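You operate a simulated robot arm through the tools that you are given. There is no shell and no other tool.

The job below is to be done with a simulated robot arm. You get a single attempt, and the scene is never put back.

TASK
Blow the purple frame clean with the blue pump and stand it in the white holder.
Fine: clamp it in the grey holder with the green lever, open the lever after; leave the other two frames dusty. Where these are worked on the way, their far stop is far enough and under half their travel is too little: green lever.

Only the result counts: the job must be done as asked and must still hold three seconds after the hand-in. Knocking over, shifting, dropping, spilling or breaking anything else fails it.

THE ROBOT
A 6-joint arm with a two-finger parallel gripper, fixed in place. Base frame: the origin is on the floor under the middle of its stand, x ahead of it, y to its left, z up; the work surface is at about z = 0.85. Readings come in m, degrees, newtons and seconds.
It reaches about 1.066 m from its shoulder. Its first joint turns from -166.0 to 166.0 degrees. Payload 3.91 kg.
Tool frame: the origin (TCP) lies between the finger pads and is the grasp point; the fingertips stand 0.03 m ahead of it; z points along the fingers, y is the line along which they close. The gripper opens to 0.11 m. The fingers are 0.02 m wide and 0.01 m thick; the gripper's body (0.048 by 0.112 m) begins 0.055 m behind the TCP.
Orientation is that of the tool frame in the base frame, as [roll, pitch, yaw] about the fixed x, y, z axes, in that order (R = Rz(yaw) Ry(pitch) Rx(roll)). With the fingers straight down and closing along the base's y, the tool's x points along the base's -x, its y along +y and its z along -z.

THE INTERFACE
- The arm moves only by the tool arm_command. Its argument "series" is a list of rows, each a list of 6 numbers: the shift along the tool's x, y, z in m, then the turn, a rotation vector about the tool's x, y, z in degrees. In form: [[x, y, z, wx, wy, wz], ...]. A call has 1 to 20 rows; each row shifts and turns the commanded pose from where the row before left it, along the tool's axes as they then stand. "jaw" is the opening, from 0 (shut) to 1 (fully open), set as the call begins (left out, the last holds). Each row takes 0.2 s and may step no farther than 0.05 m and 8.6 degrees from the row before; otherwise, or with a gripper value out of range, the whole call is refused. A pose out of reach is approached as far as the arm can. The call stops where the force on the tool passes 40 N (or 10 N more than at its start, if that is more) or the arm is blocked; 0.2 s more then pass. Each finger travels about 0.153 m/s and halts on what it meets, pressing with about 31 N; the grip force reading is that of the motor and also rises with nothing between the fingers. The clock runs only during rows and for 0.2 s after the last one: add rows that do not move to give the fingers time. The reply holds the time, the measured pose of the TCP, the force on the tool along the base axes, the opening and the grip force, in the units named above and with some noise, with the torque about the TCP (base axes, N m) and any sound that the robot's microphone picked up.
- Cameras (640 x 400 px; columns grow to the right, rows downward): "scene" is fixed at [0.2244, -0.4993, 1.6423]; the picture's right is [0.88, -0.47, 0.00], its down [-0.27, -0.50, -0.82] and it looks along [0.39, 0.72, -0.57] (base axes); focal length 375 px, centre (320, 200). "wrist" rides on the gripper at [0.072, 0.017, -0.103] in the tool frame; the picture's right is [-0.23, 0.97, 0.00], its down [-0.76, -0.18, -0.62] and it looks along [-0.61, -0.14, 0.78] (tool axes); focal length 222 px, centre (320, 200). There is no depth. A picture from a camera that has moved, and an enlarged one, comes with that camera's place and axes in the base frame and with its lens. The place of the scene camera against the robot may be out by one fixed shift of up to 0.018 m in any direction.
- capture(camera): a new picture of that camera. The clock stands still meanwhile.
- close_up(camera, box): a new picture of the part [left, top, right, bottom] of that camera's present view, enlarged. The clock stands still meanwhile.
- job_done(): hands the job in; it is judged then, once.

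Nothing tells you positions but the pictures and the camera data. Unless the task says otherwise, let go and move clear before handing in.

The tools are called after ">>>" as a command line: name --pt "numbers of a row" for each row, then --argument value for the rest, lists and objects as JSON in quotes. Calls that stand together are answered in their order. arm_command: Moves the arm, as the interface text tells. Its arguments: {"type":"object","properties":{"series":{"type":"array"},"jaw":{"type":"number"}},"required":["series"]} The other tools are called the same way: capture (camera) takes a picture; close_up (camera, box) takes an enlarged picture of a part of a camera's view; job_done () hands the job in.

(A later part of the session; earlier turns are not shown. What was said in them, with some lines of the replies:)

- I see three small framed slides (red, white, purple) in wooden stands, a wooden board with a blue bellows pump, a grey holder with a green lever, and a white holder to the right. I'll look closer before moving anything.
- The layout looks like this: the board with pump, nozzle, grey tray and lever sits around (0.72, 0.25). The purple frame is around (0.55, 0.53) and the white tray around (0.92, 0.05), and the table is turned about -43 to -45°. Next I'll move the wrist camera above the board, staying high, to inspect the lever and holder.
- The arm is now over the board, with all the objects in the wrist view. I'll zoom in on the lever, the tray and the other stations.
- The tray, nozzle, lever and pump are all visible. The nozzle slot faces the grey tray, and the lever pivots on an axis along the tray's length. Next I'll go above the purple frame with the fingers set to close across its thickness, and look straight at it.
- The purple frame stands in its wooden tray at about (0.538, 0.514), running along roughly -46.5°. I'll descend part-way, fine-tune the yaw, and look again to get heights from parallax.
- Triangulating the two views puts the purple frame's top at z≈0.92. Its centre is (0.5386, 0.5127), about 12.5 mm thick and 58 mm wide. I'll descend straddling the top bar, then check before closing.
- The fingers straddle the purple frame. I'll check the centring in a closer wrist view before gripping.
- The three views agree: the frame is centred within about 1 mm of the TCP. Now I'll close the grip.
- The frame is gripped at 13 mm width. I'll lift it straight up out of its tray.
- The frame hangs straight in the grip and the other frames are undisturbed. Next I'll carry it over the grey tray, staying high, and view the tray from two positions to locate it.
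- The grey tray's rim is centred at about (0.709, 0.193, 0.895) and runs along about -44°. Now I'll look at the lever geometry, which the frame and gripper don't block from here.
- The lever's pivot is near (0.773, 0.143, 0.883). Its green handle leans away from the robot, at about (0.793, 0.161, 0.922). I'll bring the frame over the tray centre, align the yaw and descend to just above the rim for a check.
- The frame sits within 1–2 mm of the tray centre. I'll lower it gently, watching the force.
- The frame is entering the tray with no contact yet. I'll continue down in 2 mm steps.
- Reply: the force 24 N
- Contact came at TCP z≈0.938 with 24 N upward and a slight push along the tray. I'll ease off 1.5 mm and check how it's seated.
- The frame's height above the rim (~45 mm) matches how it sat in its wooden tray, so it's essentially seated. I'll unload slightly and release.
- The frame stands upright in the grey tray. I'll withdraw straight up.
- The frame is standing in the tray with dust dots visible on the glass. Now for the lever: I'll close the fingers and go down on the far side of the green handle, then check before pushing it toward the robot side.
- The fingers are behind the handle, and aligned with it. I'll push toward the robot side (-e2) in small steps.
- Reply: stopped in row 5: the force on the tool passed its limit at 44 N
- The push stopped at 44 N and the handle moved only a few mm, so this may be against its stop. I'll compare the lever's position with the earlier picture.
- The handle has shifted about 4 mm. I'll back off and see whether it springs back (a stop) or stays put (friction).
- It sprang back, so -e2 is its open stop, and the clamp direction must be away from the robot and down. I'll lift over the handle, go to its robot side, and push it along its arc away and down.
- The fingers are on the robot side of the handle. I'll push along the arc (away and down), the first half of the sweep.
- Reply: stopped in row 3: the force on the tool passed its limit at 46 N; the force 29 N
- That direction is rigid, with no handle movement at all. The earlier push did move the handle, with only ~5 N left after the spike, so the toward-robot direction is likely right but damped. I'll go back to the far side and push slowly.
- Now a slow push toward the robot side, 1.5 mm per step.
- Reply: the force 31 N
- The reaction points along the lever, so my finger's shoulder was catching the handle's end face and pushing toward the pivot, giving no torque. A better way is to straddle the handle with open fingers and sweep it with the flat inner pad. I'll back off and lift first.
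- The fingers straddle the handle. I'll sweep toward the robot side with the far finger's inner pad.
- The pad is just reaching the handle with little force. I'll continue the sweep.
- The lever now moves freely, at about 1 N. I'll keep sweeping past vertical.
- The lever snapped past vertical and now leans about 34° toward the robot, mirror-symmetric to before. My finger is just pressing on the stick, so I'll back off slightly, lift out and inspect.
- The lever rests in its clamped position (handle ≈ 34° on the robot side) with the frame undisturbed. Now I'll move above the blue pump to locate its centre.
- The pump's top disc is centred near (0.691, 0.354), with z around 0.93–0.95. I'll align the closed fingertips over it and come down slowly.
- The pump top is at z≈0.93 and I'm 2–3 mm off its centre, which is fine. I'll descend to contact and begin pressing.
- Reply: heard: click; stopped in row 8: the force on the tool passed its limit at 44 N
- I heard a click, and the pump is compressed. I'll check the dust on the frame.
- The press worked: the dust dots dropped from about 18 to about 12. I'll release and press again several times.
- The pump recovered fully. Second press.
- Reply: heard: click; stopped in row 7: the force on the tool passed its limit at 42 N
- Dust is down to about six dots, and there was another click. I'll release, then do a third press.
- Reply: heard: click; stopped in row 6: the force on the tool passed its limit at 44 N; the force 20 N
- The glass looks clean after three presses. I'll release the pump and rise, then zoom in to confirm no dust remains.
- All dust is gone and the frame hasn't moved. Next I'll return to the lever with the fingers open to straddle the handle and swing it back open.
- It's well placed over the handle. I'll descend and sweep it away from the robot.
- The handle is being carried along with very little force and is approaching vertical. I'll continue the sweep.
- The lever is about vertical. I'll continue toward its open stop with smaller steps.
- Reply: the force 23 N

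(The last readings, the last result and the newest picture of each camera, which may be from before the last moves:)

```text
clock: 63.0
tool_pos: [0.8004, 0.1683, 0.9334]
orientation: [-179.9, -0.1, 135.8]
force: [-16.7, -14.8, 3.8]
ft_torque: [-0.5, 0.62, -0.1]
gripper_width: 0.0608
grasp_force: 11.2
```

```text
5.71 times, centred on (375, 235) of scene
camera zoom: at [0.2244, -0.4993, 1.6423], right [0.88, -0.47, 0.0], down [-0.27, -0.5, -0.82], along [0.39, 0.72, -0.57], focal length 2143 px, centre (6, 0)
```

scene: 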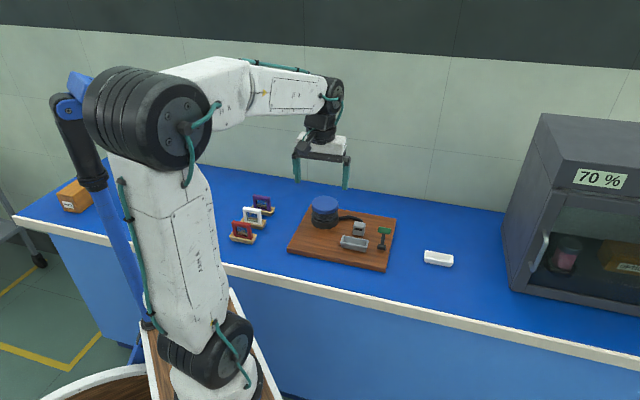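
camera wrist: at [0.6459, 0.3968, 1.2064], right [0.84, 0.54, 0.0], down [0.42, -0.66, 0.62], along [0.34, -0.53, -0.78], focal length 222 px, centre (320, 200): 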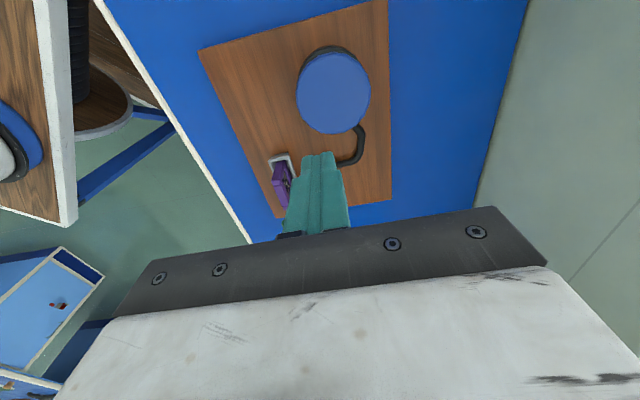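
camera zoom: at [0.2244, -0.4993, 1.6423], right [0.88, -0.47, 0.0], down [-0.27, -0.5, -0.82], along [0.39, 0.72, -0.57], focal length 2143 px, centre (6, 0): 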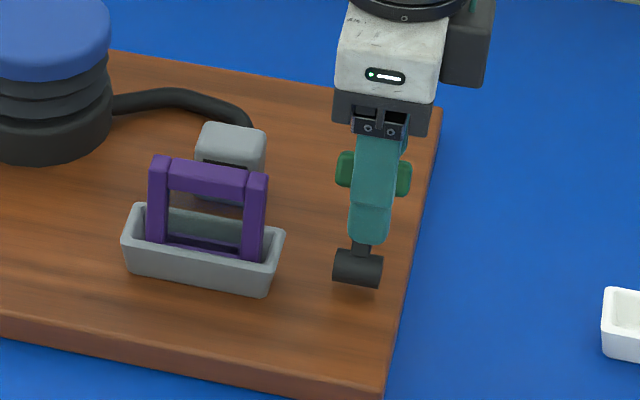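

The lever is at its open stop, with the finger pressing on the stick (~22 N). I'll back off, lift clear and check it.

>>> arm_command --pt "0 -0.006 0 0 0 0" --pt "0 0 -0.02 0 0 0" --pt "0 0 -0.03 0 0 0" --pt "0 0 -0.03 0 0 0" --pt "0 0 -0.03 0 0 0" --pt "0 0 0 0 0 0" --jaw 0.45

>>> close_up --camera "scene" --box '[335, 210, 395, 260]'

>>> close_up --camera "wrist" --box '[200, 20, 400, 200]'

>>> close_up --camera "scene" --box '[215, 180, 295, 250]'

```text
clock: 64.4
tool_pos: [0.7977, 0.1639, 1.044]
orientation: [-179.9, 0.0, 135.8]
force: [0.1, 0.1, 0.3]
ft_torque: [0.01, -0.05, -0.04]
gripper_width: 0.0495
grasp_force: 0.0
```

```text
8.00 times, centred on (365, 235) of scene
camera zoom: at [0.2244, -0.4993, 1.6423], right [0.88, -0.47, 0.0], down [-0.27, -0.5, -0.82], along [0.39, 0.72, -0.57], focal length 3000 px, centre (-40, -80)
```

zoom: 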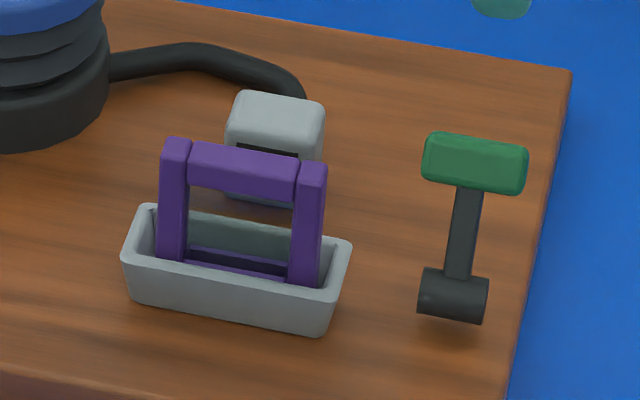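

```text
2.22 times, centred on (300, 110) of wrist
camera zoom: at [0.7574, 0.2266, 1.1473], right [0.84, 0.54, 0.0], down [0.42, -0.66, 0.62], along [0.33, -0.53, -0.78], focal length 494 px, centre (364, 400)
```

zoom: 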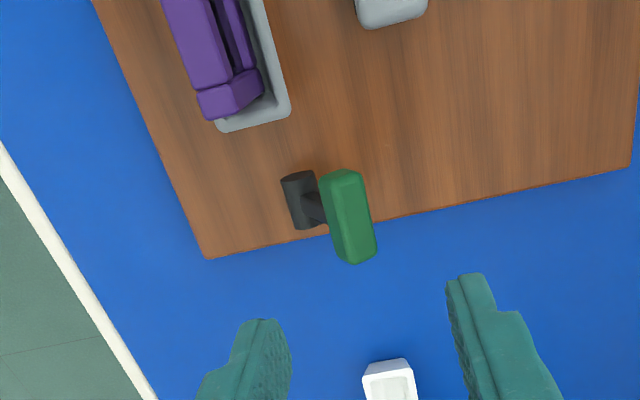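

```text
5.71 times, centred on (255, 215) of scene
camera zoom: at [0.2244, -0.4993, 1.6423], right [0.88, -0.47, 0.0], down [-0.27, -0.5, -0.82], along [0.39, 0.72, -0.57], focal length 2143 px, centre (691, 114)
```

zoom: 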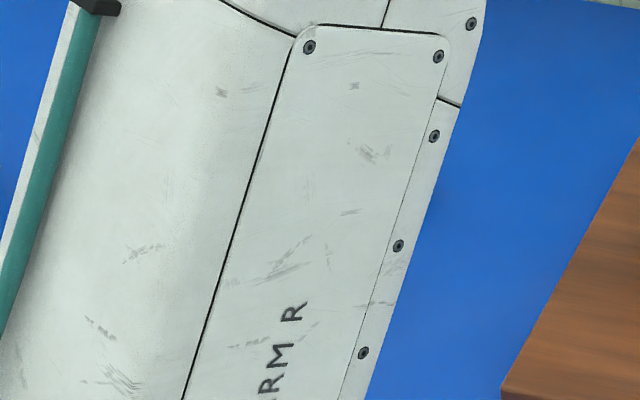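

The lever is back in its open position and the frame is unmoved. Before picking the frame up, I'll go survey the white holder from above.

>>> arm_command --pt "-0.032 -0.0035 -0.0112 0 0 0" --pt "-0.032 -0.0035 -0.0112 0 0 0" --pt "-0.032 -0.0035 -0.0112 0 0 0" --pt "-0.032 -0.0035 -0.0112 0 0 0" --pt "-0.0317 -0.0035 -0.0112 0 0 0" --pt "0 0 0 0 0 0"

>>> capture --camera "wrist"

>>> close_up --camera "wrist" --box '[240, 30, 400, 130]'

```text
clock: 65.8
tool_pos: [0.9009, 0.0389, 1.0997]
orientation: [-179.9, -0.1, 135.8]
force: [-0.2, -0.5, 0.6]
ft_torque: [0.0, -0.04, -0.02]
gripper_width: 0.0493
grasp_force: 0.0
```

```text
taken
camera wrist: at [0.86, 0.102, 1.2033], right [0.84, 0.54, 0.0], down [0.42, -0.66, 0.62], along [0.33, -0.53, -0.78], focal length 222 px, centre (320, 200)
```

wrist: 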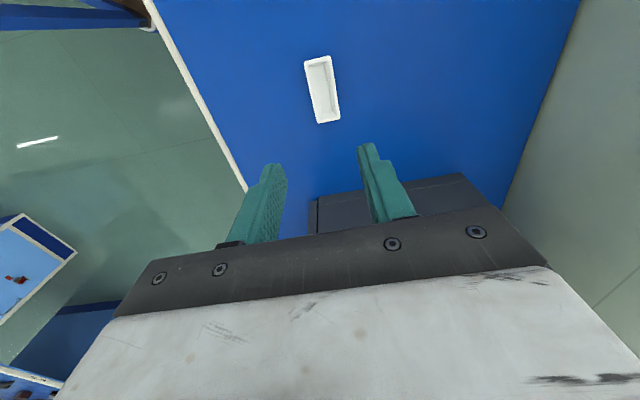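

```text
4.00 times, centred on (320, 80) of wrist
camera zoom: at [0.86, 0.102, 1.2033], right [0.84, 0.54, 0.0], down [0.42, -0.66, 0.62], along [0.33, -0.53, -0.78], focal length 888 px, centre (320, 680)
```

zoom: 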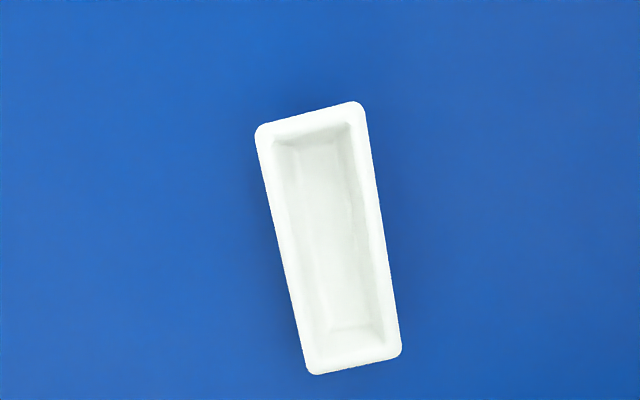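

The white holder's rim centre is at about (0.9024, 0.0428), running along -45°. Now I'll return above the cleaned frame.

>>> arm_command --pt "0.041 -0.00407 0 0 0 0" --pt "0.041 -0.00407 0 0 0 0" --pt "0.041 -0.00407 0 0 0 0" --pt "0.041 -0.00407 0 0 0 0" --pt "0.041 -0.00407 0 0 0 0" --pt "0.041 -0.00407 0 0 0 0" --pt "0 0 0.03 0 0 0" --pt "0 0 0.03 0 0 0" --pt "0 0 0 0 0 0"

>>> close_up --camera "wrist" --box '[240, 60, 400, 180]'

```text
clock: 67.8
tool_pos: [0.7059, 0.1934, 1.0415]
orientation: [-179.9, 0.0, 135.8]
force: [-0.1, -0.7, -0.8]
ft_torque: [0.0, 0.0, 0.0]
gripper_width: 0.0496
grasp_force: 0.0
```

```text
3.33 times, centred on (320, 120) of wrist
camera zoom: at [0.6666, 0.2563, 1.1448], right [0.84, 0.54, 0.0], down [0.42, -0.66, 0.62], along [0.34, -0.53, -0.78], focal length 740 px, centre (320, 467)
```

zoom: 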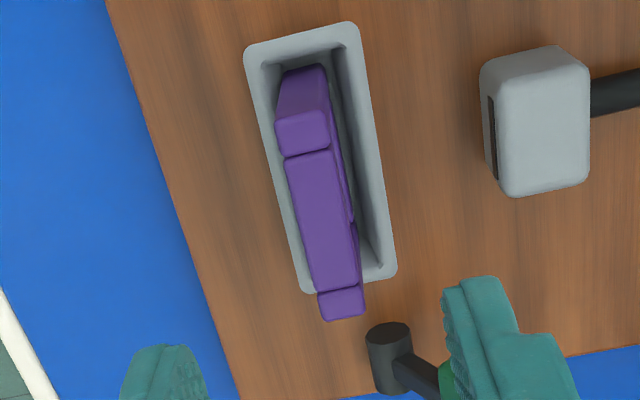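

The frame's centre is at about (0.708, 0.193), where I left it. I'll descend around it.

>>> arm_command --pt "-0.0019 0.0012 0 0 0 0.9" --pt "0 0 0.03 0 0 0" --pt "0 0 0.03 0 0 0" --pt "0 0 0.025 0 0 0" --pt "0 0 0.018 0 0 0" --pt "0 0 0 0 0 0" --jaw 0.38

>>> close_up --camera "wrist" --box '[240, 70, 420, 240]'

>>> close_up --camera "scene" --box '[335, 200, 405, 260]'

```text
clock: 69.2
tool_pos: [0.7063, 0.1927, 0.9371]
orientation: [-179.8, 0.1, 134.9]
force: [-0.4, 0.7, -0.1]
ft_torque: [0.0, 0.01, -0.01]
gripper_width: 0.0418
grasp_force: 0.1
```

```text
2.35 times, centred on (330, 155) of wrist
camera zoom: at [0.6678, 0.2557, 1.0401], right [0.85, 0.53, 0.0], down [0.41, -0.66, 0.62], along [0.33, -0.53, -0.78], focal length 523 px, centre (296, 306)
```

zoom: 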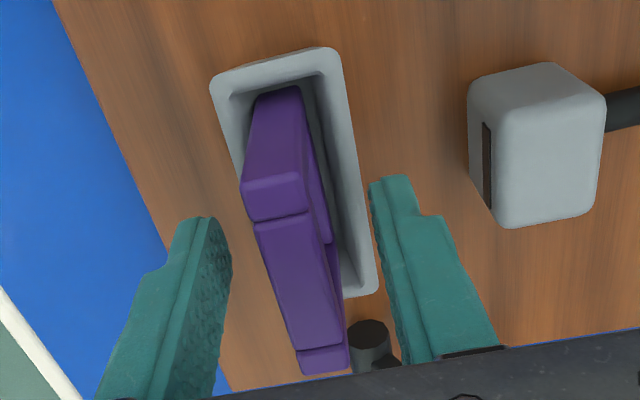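

```text
6.67 times, centred on (370, 230) of scene
camera zoom: at [0.2244, -0.4993, 1.6423], right [0.88, -0.47, 0.0], down [-0.27, -0.5, -0.82], along [0.39, 0.72, -0.57], focal length 2500 px, centre (-13, 0)
```

zoom: 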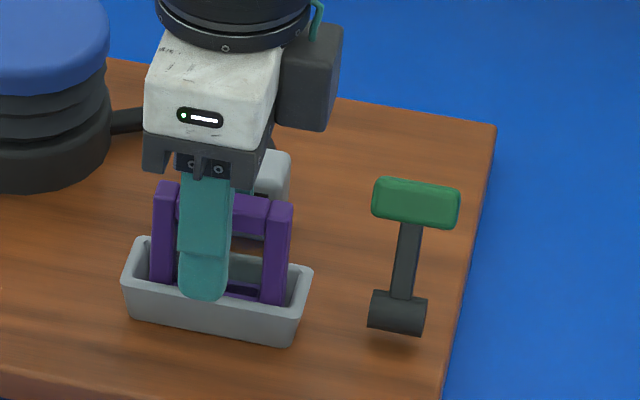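

The fingers straddle the frame. Closing the grip.

>>> arm_command --pt "0 0 0 0 0 0" --pt "0 0 0 0 0 0" --pt "0 0 0 0 0 0" --jaw 0.0

>>> arm_command --pt "0 0 -0.008 0 0 0" --pt "0 0 -0.012 0 0 0" --pt "0 0 -0.02 0 0 0" --pt "0 0 -0.03 0 0 0" --pt "0 0 -0.035 0 0 0" --pt "0 0 -0.035 0 0 0" --pt "0 0 -0.02 0 0 0" --pt "0 0 0 0 0 0"

>>> capture --camera "scene"

>>> close_up --camera "wrist" --box '[240, 20, 420, 240]'

```text
clock: 70.0
tool_pos: [0.7076, 0.1926, 0.9372]
orientation: [-179.8, 0.0, 134.9]
force: [1.8, 1.6, -0.7]
ft_torque: [0.12, -0.12, 0.04]
gripper_width: 0.0131
grasp_force: 31.3
```

```text
clock: 71.8
tool_pos: [0.7094, 0.1916, 1.0966]
orientation: [-179.9, 0.0, 134.9]
force: [0.6, -0.1, -0.4]
ft_torque: [-0.01, -0.03, 0.03]
gripper_width: 0.0131
grasp_force: 30.8
```

```text
taken
```

scene: 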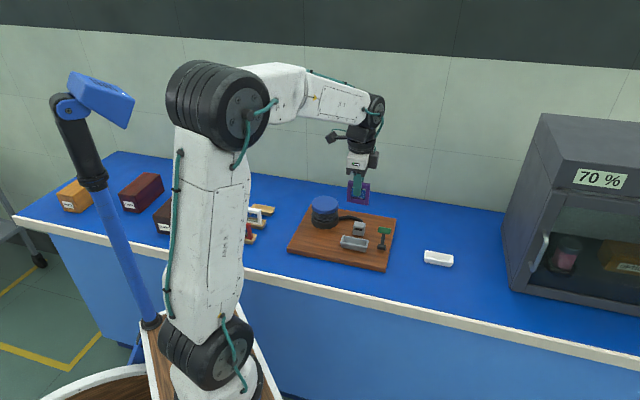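

```text
1.82 times, centred on (330, 130) of wrist
camera zoom: at [0.6693, 0.2559, 1.2005], right [0.85, 0.53, 0.0], down [0.41, -0.66, 0.62], along [0.33, -0.53, -0.78], focal length 404 px, centre (302, 327)
```

zoom: 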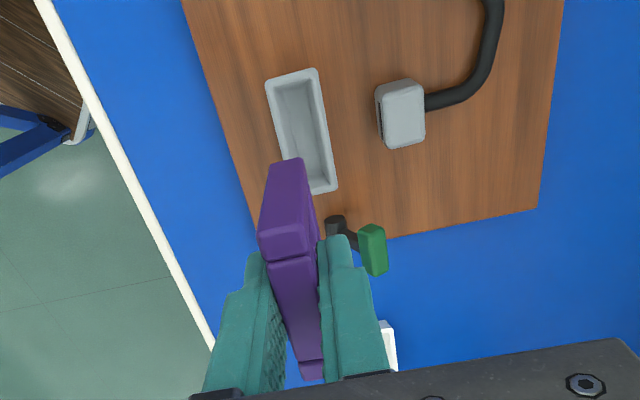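

The frame is lifted cleanly and the board is undisturbed. I'll carry it over to the white holder and lower to just above the rim.

>>> arm_command --pt "-0.04027 0.00528 0 0 0 0" --pt "-0.04027 0.00528 0 0 0 0" --pt "-0.04027 0.00528 0 0 0 0" --pt "-0.04027 0.00528 0 0 0 0" --pt "-0.04027 0.00528 0 0 0 0" --pt "-0.04027 0.00528 0 0 0 0" --pt "0 0 0 0 0 0" --pt "0 0 0.04 0 0 0" --pt "0 0 0.04 0 0 0" --pt "0 0 0.035 0 0 0" --pt "0 0 0.017 0 0 0" --pt "0 0 0 0 0 0" --pt "0 0 0 0 0 0"

>>> close_up --camera "wrist" --box '[250, 60, 410, 180]'

>>> close_up --camera "scene" --box '[400, 200, 480, 280]'

```text
clock: 74.6
tool_pos: [0.9016, 0.0445, 0.965]
orientation: [-179.9, -0.1, 134.9]
force: [0.4, 0.2, -0.8]
ft_torque: [-0.01, -0.03, 0.01]
gripper_width: 0.0133
grasp_force: 31.0
```

```text
3.33 times, centred on (330, 120) of wrist
camera zoom: at [0.8623, 0.1078, 1.0686], right [0.85, 0.53, 0.0], down [0.41, -0.66, 0.62], along [0.33, -0.53, -0.78], focal length 740 px, centre (287, 467)
```

zoom: 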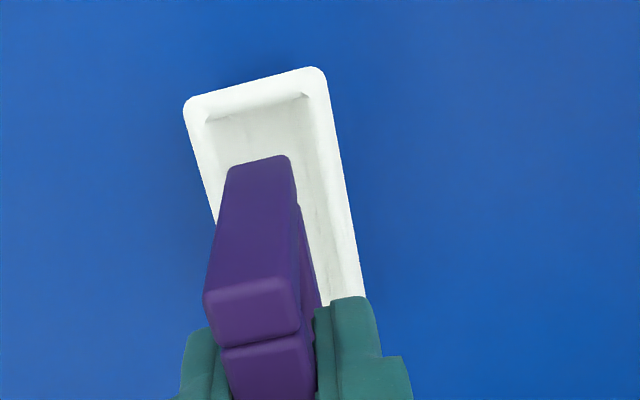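

```text
5.00 times, centred on (440, 240) of scene
camera zoom: at [0.2244, -0.4993, 1.6423], right [0.88, -0.47, 0.0], down [-0.27, -0.5, -0.82], along [0.39, 0.72, -0.57], focal length 1875 px, centre (-280, 0)
```

zoom: 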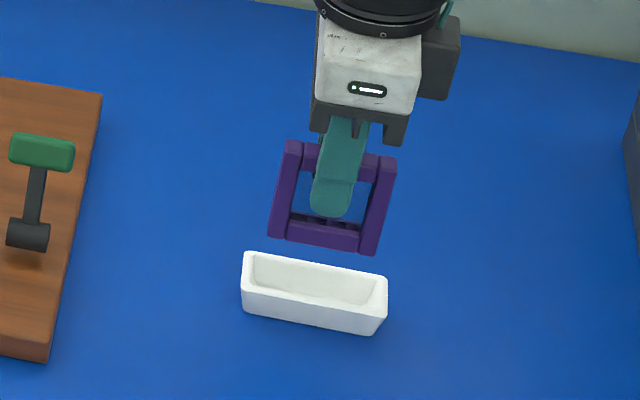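

The frame is aligned to within 2 mm of the holder centre. I'll make a small correction and lower it.

>>> arm_command --pt "-0.0016 -0.0005 0 0 0 0" --pt "0 0 0.01 0 0 0" --pt "0 0 0.01 0 0 0" --pt "0 0 0.008 0 0 0" --pt "0 0 0.006 0 0 0" --pt "0 0 0.004 0 0 0" --pt "0 0 0 0 0 0"

>>> close_up --camera "wrist" --box '[250, 60, 410, 180]'

>>> close_up --camera "scene" --box '[400, 210, 480, 280]'

```text
clock: 76.2
tool_pos: [0.9012, 0.0421, 0.9262]
orientation: [180.0, 0.1, 134.9]
force: [0.4, 0.6, -0.4]
ft_torque: [0.02, -0.03, 0.01]
gripper_width: 0.013
grasp_force: 30.6
```

```text
3.33 times, centred on (330, 120) of wrist
camera zoom: at [0.8621, 0.1062, 1.0301], right [0.85, 0.53, 0.0], down [0.41, -0.66, 0.62], along [0.33, -0.53, -0.78], focal length 740 px, centre (287, 467)
```

zoom: 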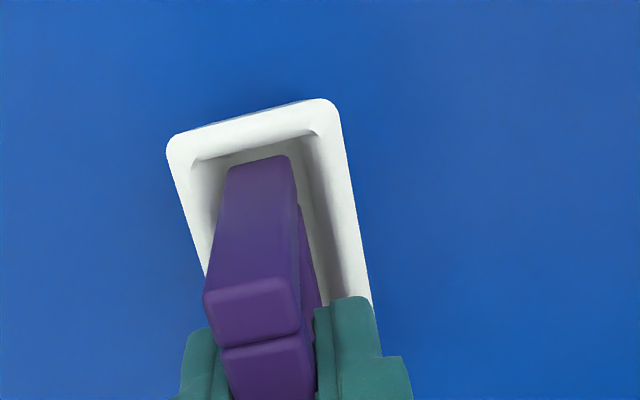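

```text
5.71 times, centred on (440, 245) of scene
camera zoom: at [0.2244, -0.4993, 1.6423], right [0.88, -0.47, 0.0], down [-0.27, -0.5, -0.82], along [0.39, 0.72, -0.57], focal length 2143 px, centre (-366, -57)
```

zoom: 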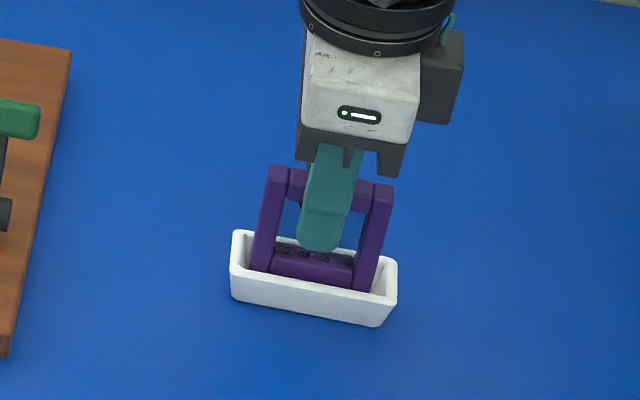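

The frame is inside the holder with no contact force. Lowering further in small steps.

>>> arm_command --pt "0 0 0.002 0 0 0" --pt "0 0 0.0015 0 0 0" --pt "0 0 0 0 0 0"

```text
clock: 77.0
tool_pos: [0.9012, 0.0438, 0.9236]
orientation: [-179.8, 0.0, 135.0]
force: [1.2, 0.2, -1.2]
ft_torque: [0.0, -0.02, -0.02]
gripper_width: 0.0132
grasp_force: 30.6
```

>>> arm_command --pt "0 0 0.001 0 0 0" --pt "0 0 0.001 0 0 0" --pt "0 0 0 0 0 0"

```text
clock: 77.8
tool_pos: [0.9017, 0.0439, 0.9215]
orientation: [-179.9, 0.0, 134.8]
force: [-1.0, 0.2, -0.7]
ft_torque: [-0.02, -0.01, -0.02]
gripper_width: 0.0131
grasp_force: 30.5
```

>>> arm_command --pt "0 0 0.001 0 0 0" --pt "0 0 0.001 0 0 0" --pt "0 0 0 0 0 0"

```text
clock: 78.6
tool_pos: [0.9006, 0.0447, 0.9193]
orientation: [-179.9, -0.2, 134.8]
force: [-0.5, -0.6, -0.8]
ft_torque: [-0.01, 0.01, -0.02]
gripper_width: 0.0132
grasp_force: 30.2
```

No contact yet; I expect it near z≈0.917. Continuing 1 mm at a time.

>>> arm_command --pt "0 0 0.001 0 0 0" --pt "0 0 0.001 0 0 0" --pt "0 0 0 0 0 0"

```text
clock: 79.4
tool_pos: [0.9012, 0.0444, 0.9173]
orientation: [-179.9, 0.0, 134.9]
force: [0.7, -0.7, -0.2]
ft_torque: [-0.01, 0.01, 0.0]
gripper_width: 0.0131
grasp_force: 31.2
```

>>> arm_command --pt "0 0 0.001 0 0 0" --pt "0 0 0 0 0 0"

>>> close_up --camera "wrist" --box '[270, 70, 370, 150]'

```text
clock: 80.0
tool_pos: [0.9012, 0.0437, 0.9175]
orientation: [-180.0, 0.0, 134.9]
force: [0.4, -0.3, 5.0]
ft_torque: [0.07, 0.13, 0.01]
gripper_width: 0.0131
grasp_force: 30.7
```

```text
5.00 times, centred on (320, 110) of wrist
camera zoom: at [0.8623, 0.1066, 1.0202], right [0.85, 0.53, 0.0], down [0.41, -0.66, 0.62], along [0.33, -0.53, -0.78], focal length 1111 px, centre (320, 650)
```

zoom: 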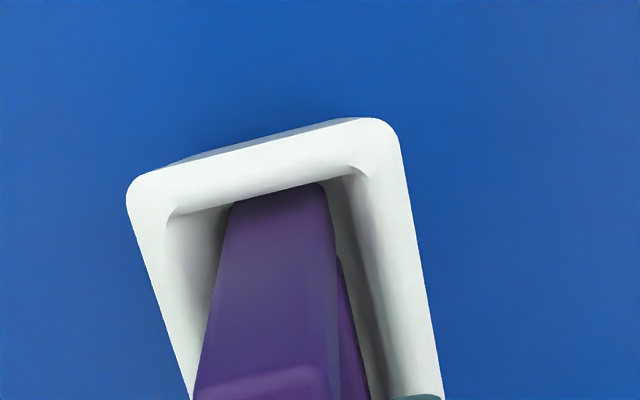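

Light contact (5 N) came at the expected seat height, but the frame is slightly toward one end. I'll lift 3 mm, shift 1.8 mm along the tray and reseat it.

>>> arm_command --pt "0 0 -0.003 0 0 0" --pt "-0.0018 0 0 0 0 0" --pt "0 0 0.0015 0 0 0" --pt "0 0 0.001 0 0 0" --pt "0 0 0.0005 0 0 0" --pt "0 0 0 0 0 0"

>>> close_up --camera "wrist" --box '[270, 70, 370, 150]'

>>> close_up --camera "scene" --box '[410, 220, 470, 280]'

```text
clock: 81.4
tool_pos: [0.9021, 0.0411, 0.9167]
orientation: [-179.9, -0.1, 134.9]
force: [0.4, -0.1, 2.2]
ft_torque: [0.12, 0.0, 0.02]
gripper_width: 0.0132
grasp_force: 30.9
```

```text
5.00 times, centred on (320, 110) of wrist
camera zoom: at [0.8639, 0.1055, 1.0202], right [0.85, 0.53, 0.0], down [0.41, -0.66, 0.62], along [0.33, -0.53, -0.78], focal length 1111 px, centre (320, 650)
```

zoom: 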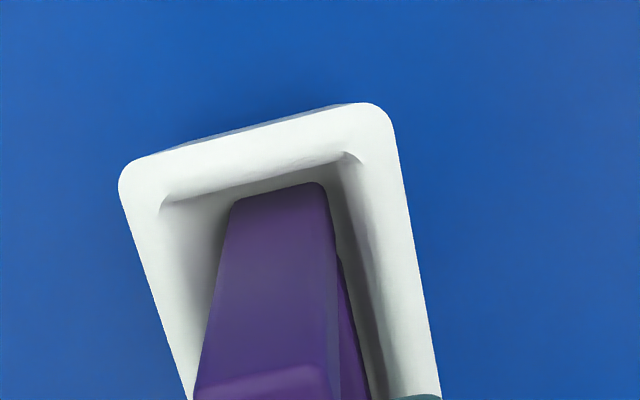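

```text
6.67 times, centred on (440, 250) of scene
camera zoom: at [0.2244, -0.4993, 1.6423], right [0.88, -0.47, 0.0], down [-0.27, -0.5, -0.82], along [0.39, 0.72, -0.57], focal length 2500 px, centre (-480, -133)
```

zoom: 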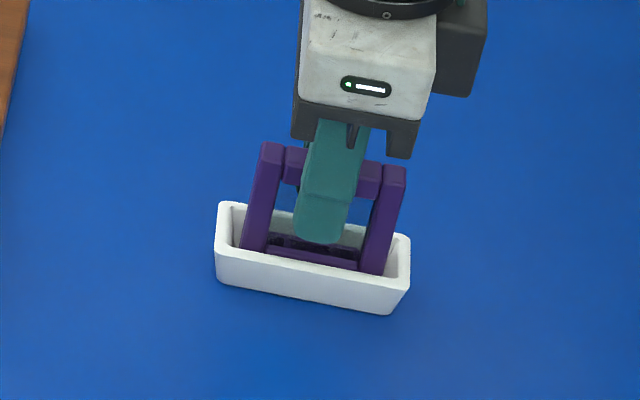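

It's now centred, with only a 2 N contact. Releasing and withdrawing straight up.

>>> arm_command --pt "0 0 0 0 0 0" --pt "0 0 0 0 0 0" --pt "0 0 0 0 0 0" --jaw 0.32

>>> close_up --camera "scene" --box '[410, 220, 470, 280]'

>>> close_up --camera "wrist" --box '[240, 70, 420, 240]'

```text
clock: 82.2
tool_pos: [0.9027, 0.0427, 0.9164]
orientation: [-179.8, 0.0, 134.9]
force: [0.2, -0.9, -0.4]
ft_torque: [-0.01, -0.01, 0.0]
gripper_width: 0.0353
grasp_force: 0.1
```

```text
6.67 times, centred on (440, 250) of scene
camera zoom: at [0.2244, -0.4993, 1.6423], right [0.88, -0.47, 0.0], down [-0.27, -0.5, -0.82], along [0.39, 0.72, -0.57], focal length 2500 px, centre (-480, -133)
```

zoom: 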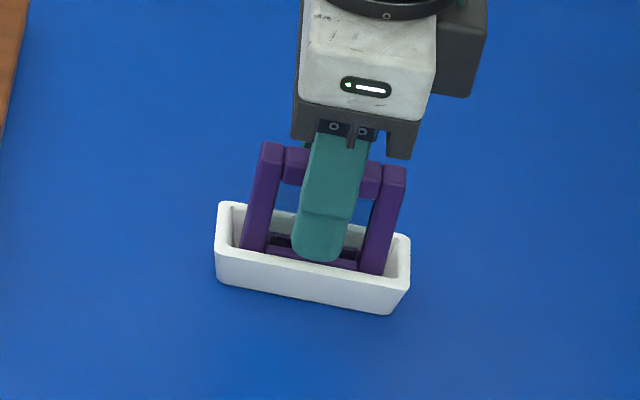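

```text
2.35 times, centred on (330, 155) of wrist
camera zoom: at [0.8639, 0.1055, 1.02], right [0.85, 0.53, 0.0], down [0.41, -0.66, 0.62], along [0.33, -0.53, -0.78], focal length 523 px, centre (296, 306)
```

zoom: 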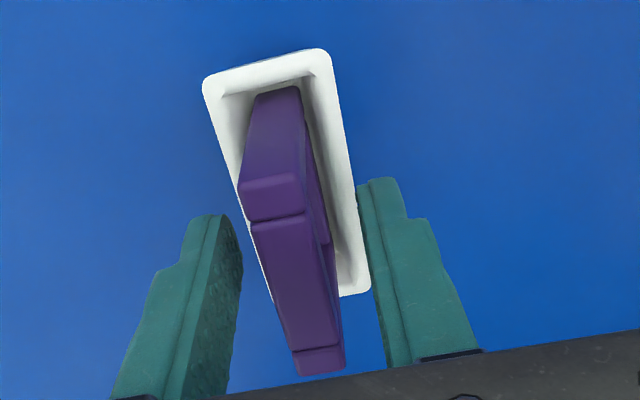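

The frame stands upright in the white holder and the fingers are free. I'll withdraw upward and away, then verify everything.

>>> arm_command --pt "0 0 -0.01 0 0 0" --pt "0 0 -0.02 0 0 0" --pt "0 0 -0.03 0 0 0" --pt "0 0 -0.04 0 0 0" --pt "0 0 -0.04 0 0 0" --pt "0 0 -0.04 0 0 0" --pt "0.04 -0.02 0 0 0 0" --pt "0.04 -0.02 0 0 0 0" --pt "0 0 0 0 0 0" --pt "0 0 0 0 0 0" --pt "0 0 0 0 0 0"

>>> capture --camera "scene"

>>> close_up --camera "scene" --box '[410, 220, 470, 280]'

>>> close_up --camera "scene" --box '[225, 180, 405, 280]'

>>> capture --camera "wrist"

```text
clock: 84.6
tool_pos: [0.8169, 0.0713, 1.0973]
orientation: [-179.9, 0.0, 135.0]
force: [-0.7, 0.2, -0.5]
ft_torque: [-0.03, 0.01, -0.01]
gripper_width: 0.035
grasp_force: 0.0
```

```text
taken
```

scene: 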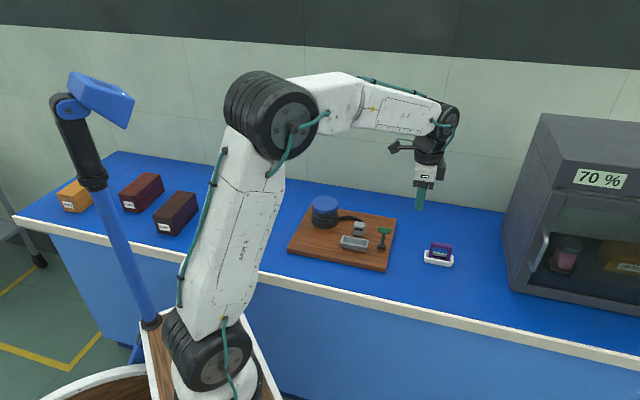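

```text
6.67 times, centred on (440, 250) of scene
camera zoom: at [0.2244, -0.4993, 1.6423], right [0.88, -0.47, 0.0], down [-0.27, -0.5, -0.82], along [0.39, 0.72, -0.57], focal length 2500 px, centre (-480, -133)
```

zoom: 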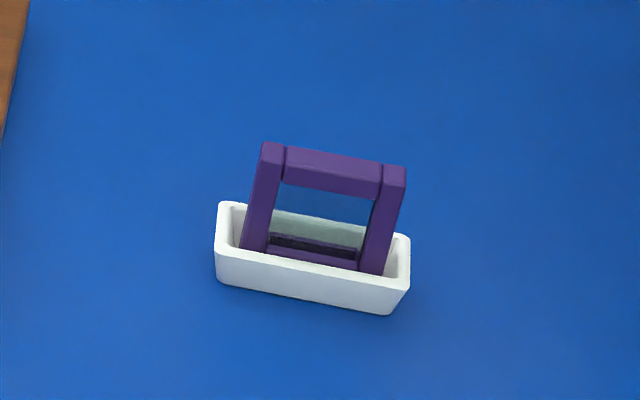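

```text
3.56 times, centred on (315, 230) of scene
camera zoom: at [0.2244, -0.4993, 1.6423], right [0.88, -0.47, 0.0], down [-0.27, -0.5, -0.82], along [0.39, 0.72, -0.57], focal length 1333 px, centre (338, 93)
```

zoom: 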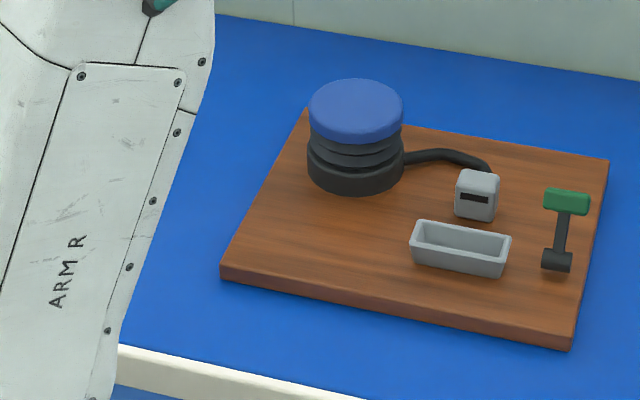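

```text
taken
camera wrist: at [0.7782, 0.1347, 1.2001], right [0.85, 0.53, 0.0], down [0.41, -0.66, 0.62], along [0.33, -0.53, -0.78], focal length 222 px, centre (320, 200)
```

wrist: 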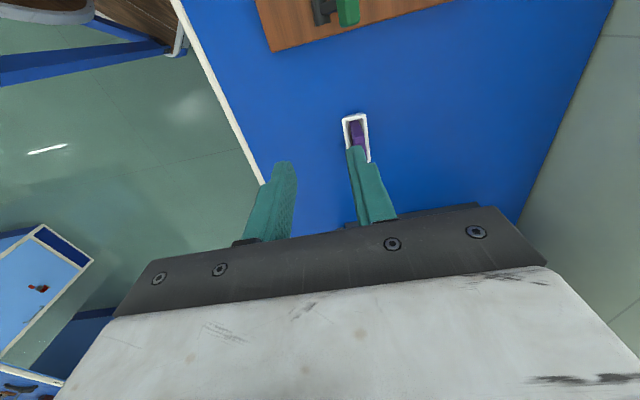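

The purple frame stands clean in the white holder, the lever is open and the board looks right. I'll move the arm aside to confirm the other two frames, which it currently hides.

>>> arm_command --pt "0 0 -0.04 0 0 0" --pt "0 0 -0.04 0 0 0" --pt "0.0408 -0.0104 0 0 0 0" --pt "0.0408 -0.0104 0 0 0 0" --pt "0.0408 -0.0104 0 0 0 0" --pt "0.0408 -0.0104 0 0 0 0" --pt "0.0408 -0.0104 0 0 0 0" --pt "0.0408 -0.0104 0 0 0 0" --pt "0 0 0 0 0 0"

>>> capture --camera "scene"

>>> close_up --camera "scene" --box '[215, 180, 295, 250]'

>>> close_up --camera "scene" --box '[410, 220, 470, 280]'

```text
clock: 86.6
tool_pos: [0.6016, 0.2003, 1.1765]
orientation: [180.0, 0.1, 134.9]
force: [0.0, 1.0, 0.0]
ft_torque: [-0.02, -0.01, -0.02]
gripper_width: 0.0352
grasp_force: 0.0
```

```text
taken
```

scene: 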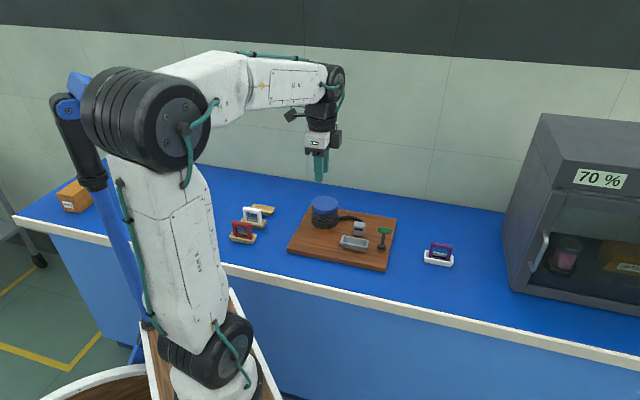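

```text
5.71 times, centred on (255, 215) of scene
camera zoom: at [0.2244, -0.4993, 1.6423], right [0.88, -0.47, 0.0], down [-0.27, -0.5, -0.82], along [0.39, 0.72, -0.57], focal length 2143 px, centre (691, 114)
```

zoom: 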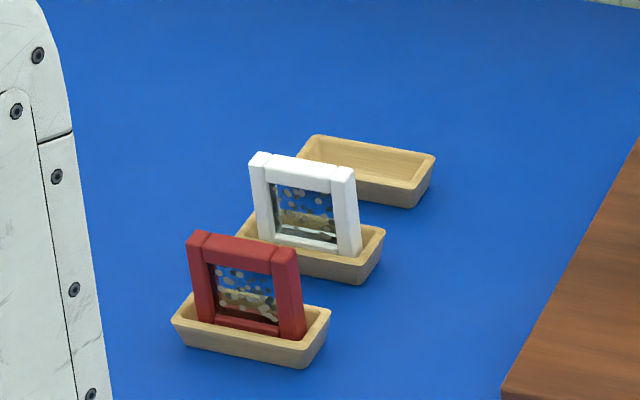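

```text
6.67 times, centred on (440, 250) of scene
camera zoom: at [0.2244, -0.4993, 1.6423], right [0.88, -0.47, 0.0], down [-0.27, -0.5, -0.82], along [0.39, 0.72, -0.57], focal length 2500 px, centre (-480, -133)
```

zoom: 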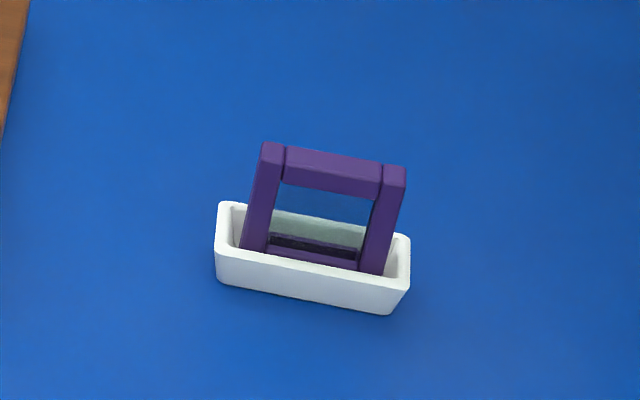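

The red and white frames are still dusty and haven't moved. The purple frame is clean and upright in the white holder, the lever is open and the gripper is clear, so I'm handing in.

>>> job_done

```text
The job is handed in.
```

The purple frame is clean and standing upright in the white holder, and I've handed the job in.

- **Cleaning:** I set the frame in the grey holder and swung the green lever over to its far side to clamp it. Three full presses of the blue pump cleared all the visible dust.
- **Lever:** It is back in its open position. Before finding which way it swings, I pushed against its stop twice, and the force limit (about 45 N) stopped the arm each time. The lever moved normally afterwards.
- **Other items:** The red and white frames are still dusty and where they were. In the last pictures nothing else on the table had been knocked or moved.
- **Arm:** The gripper let go of the frame and was well clear before the hand-in.
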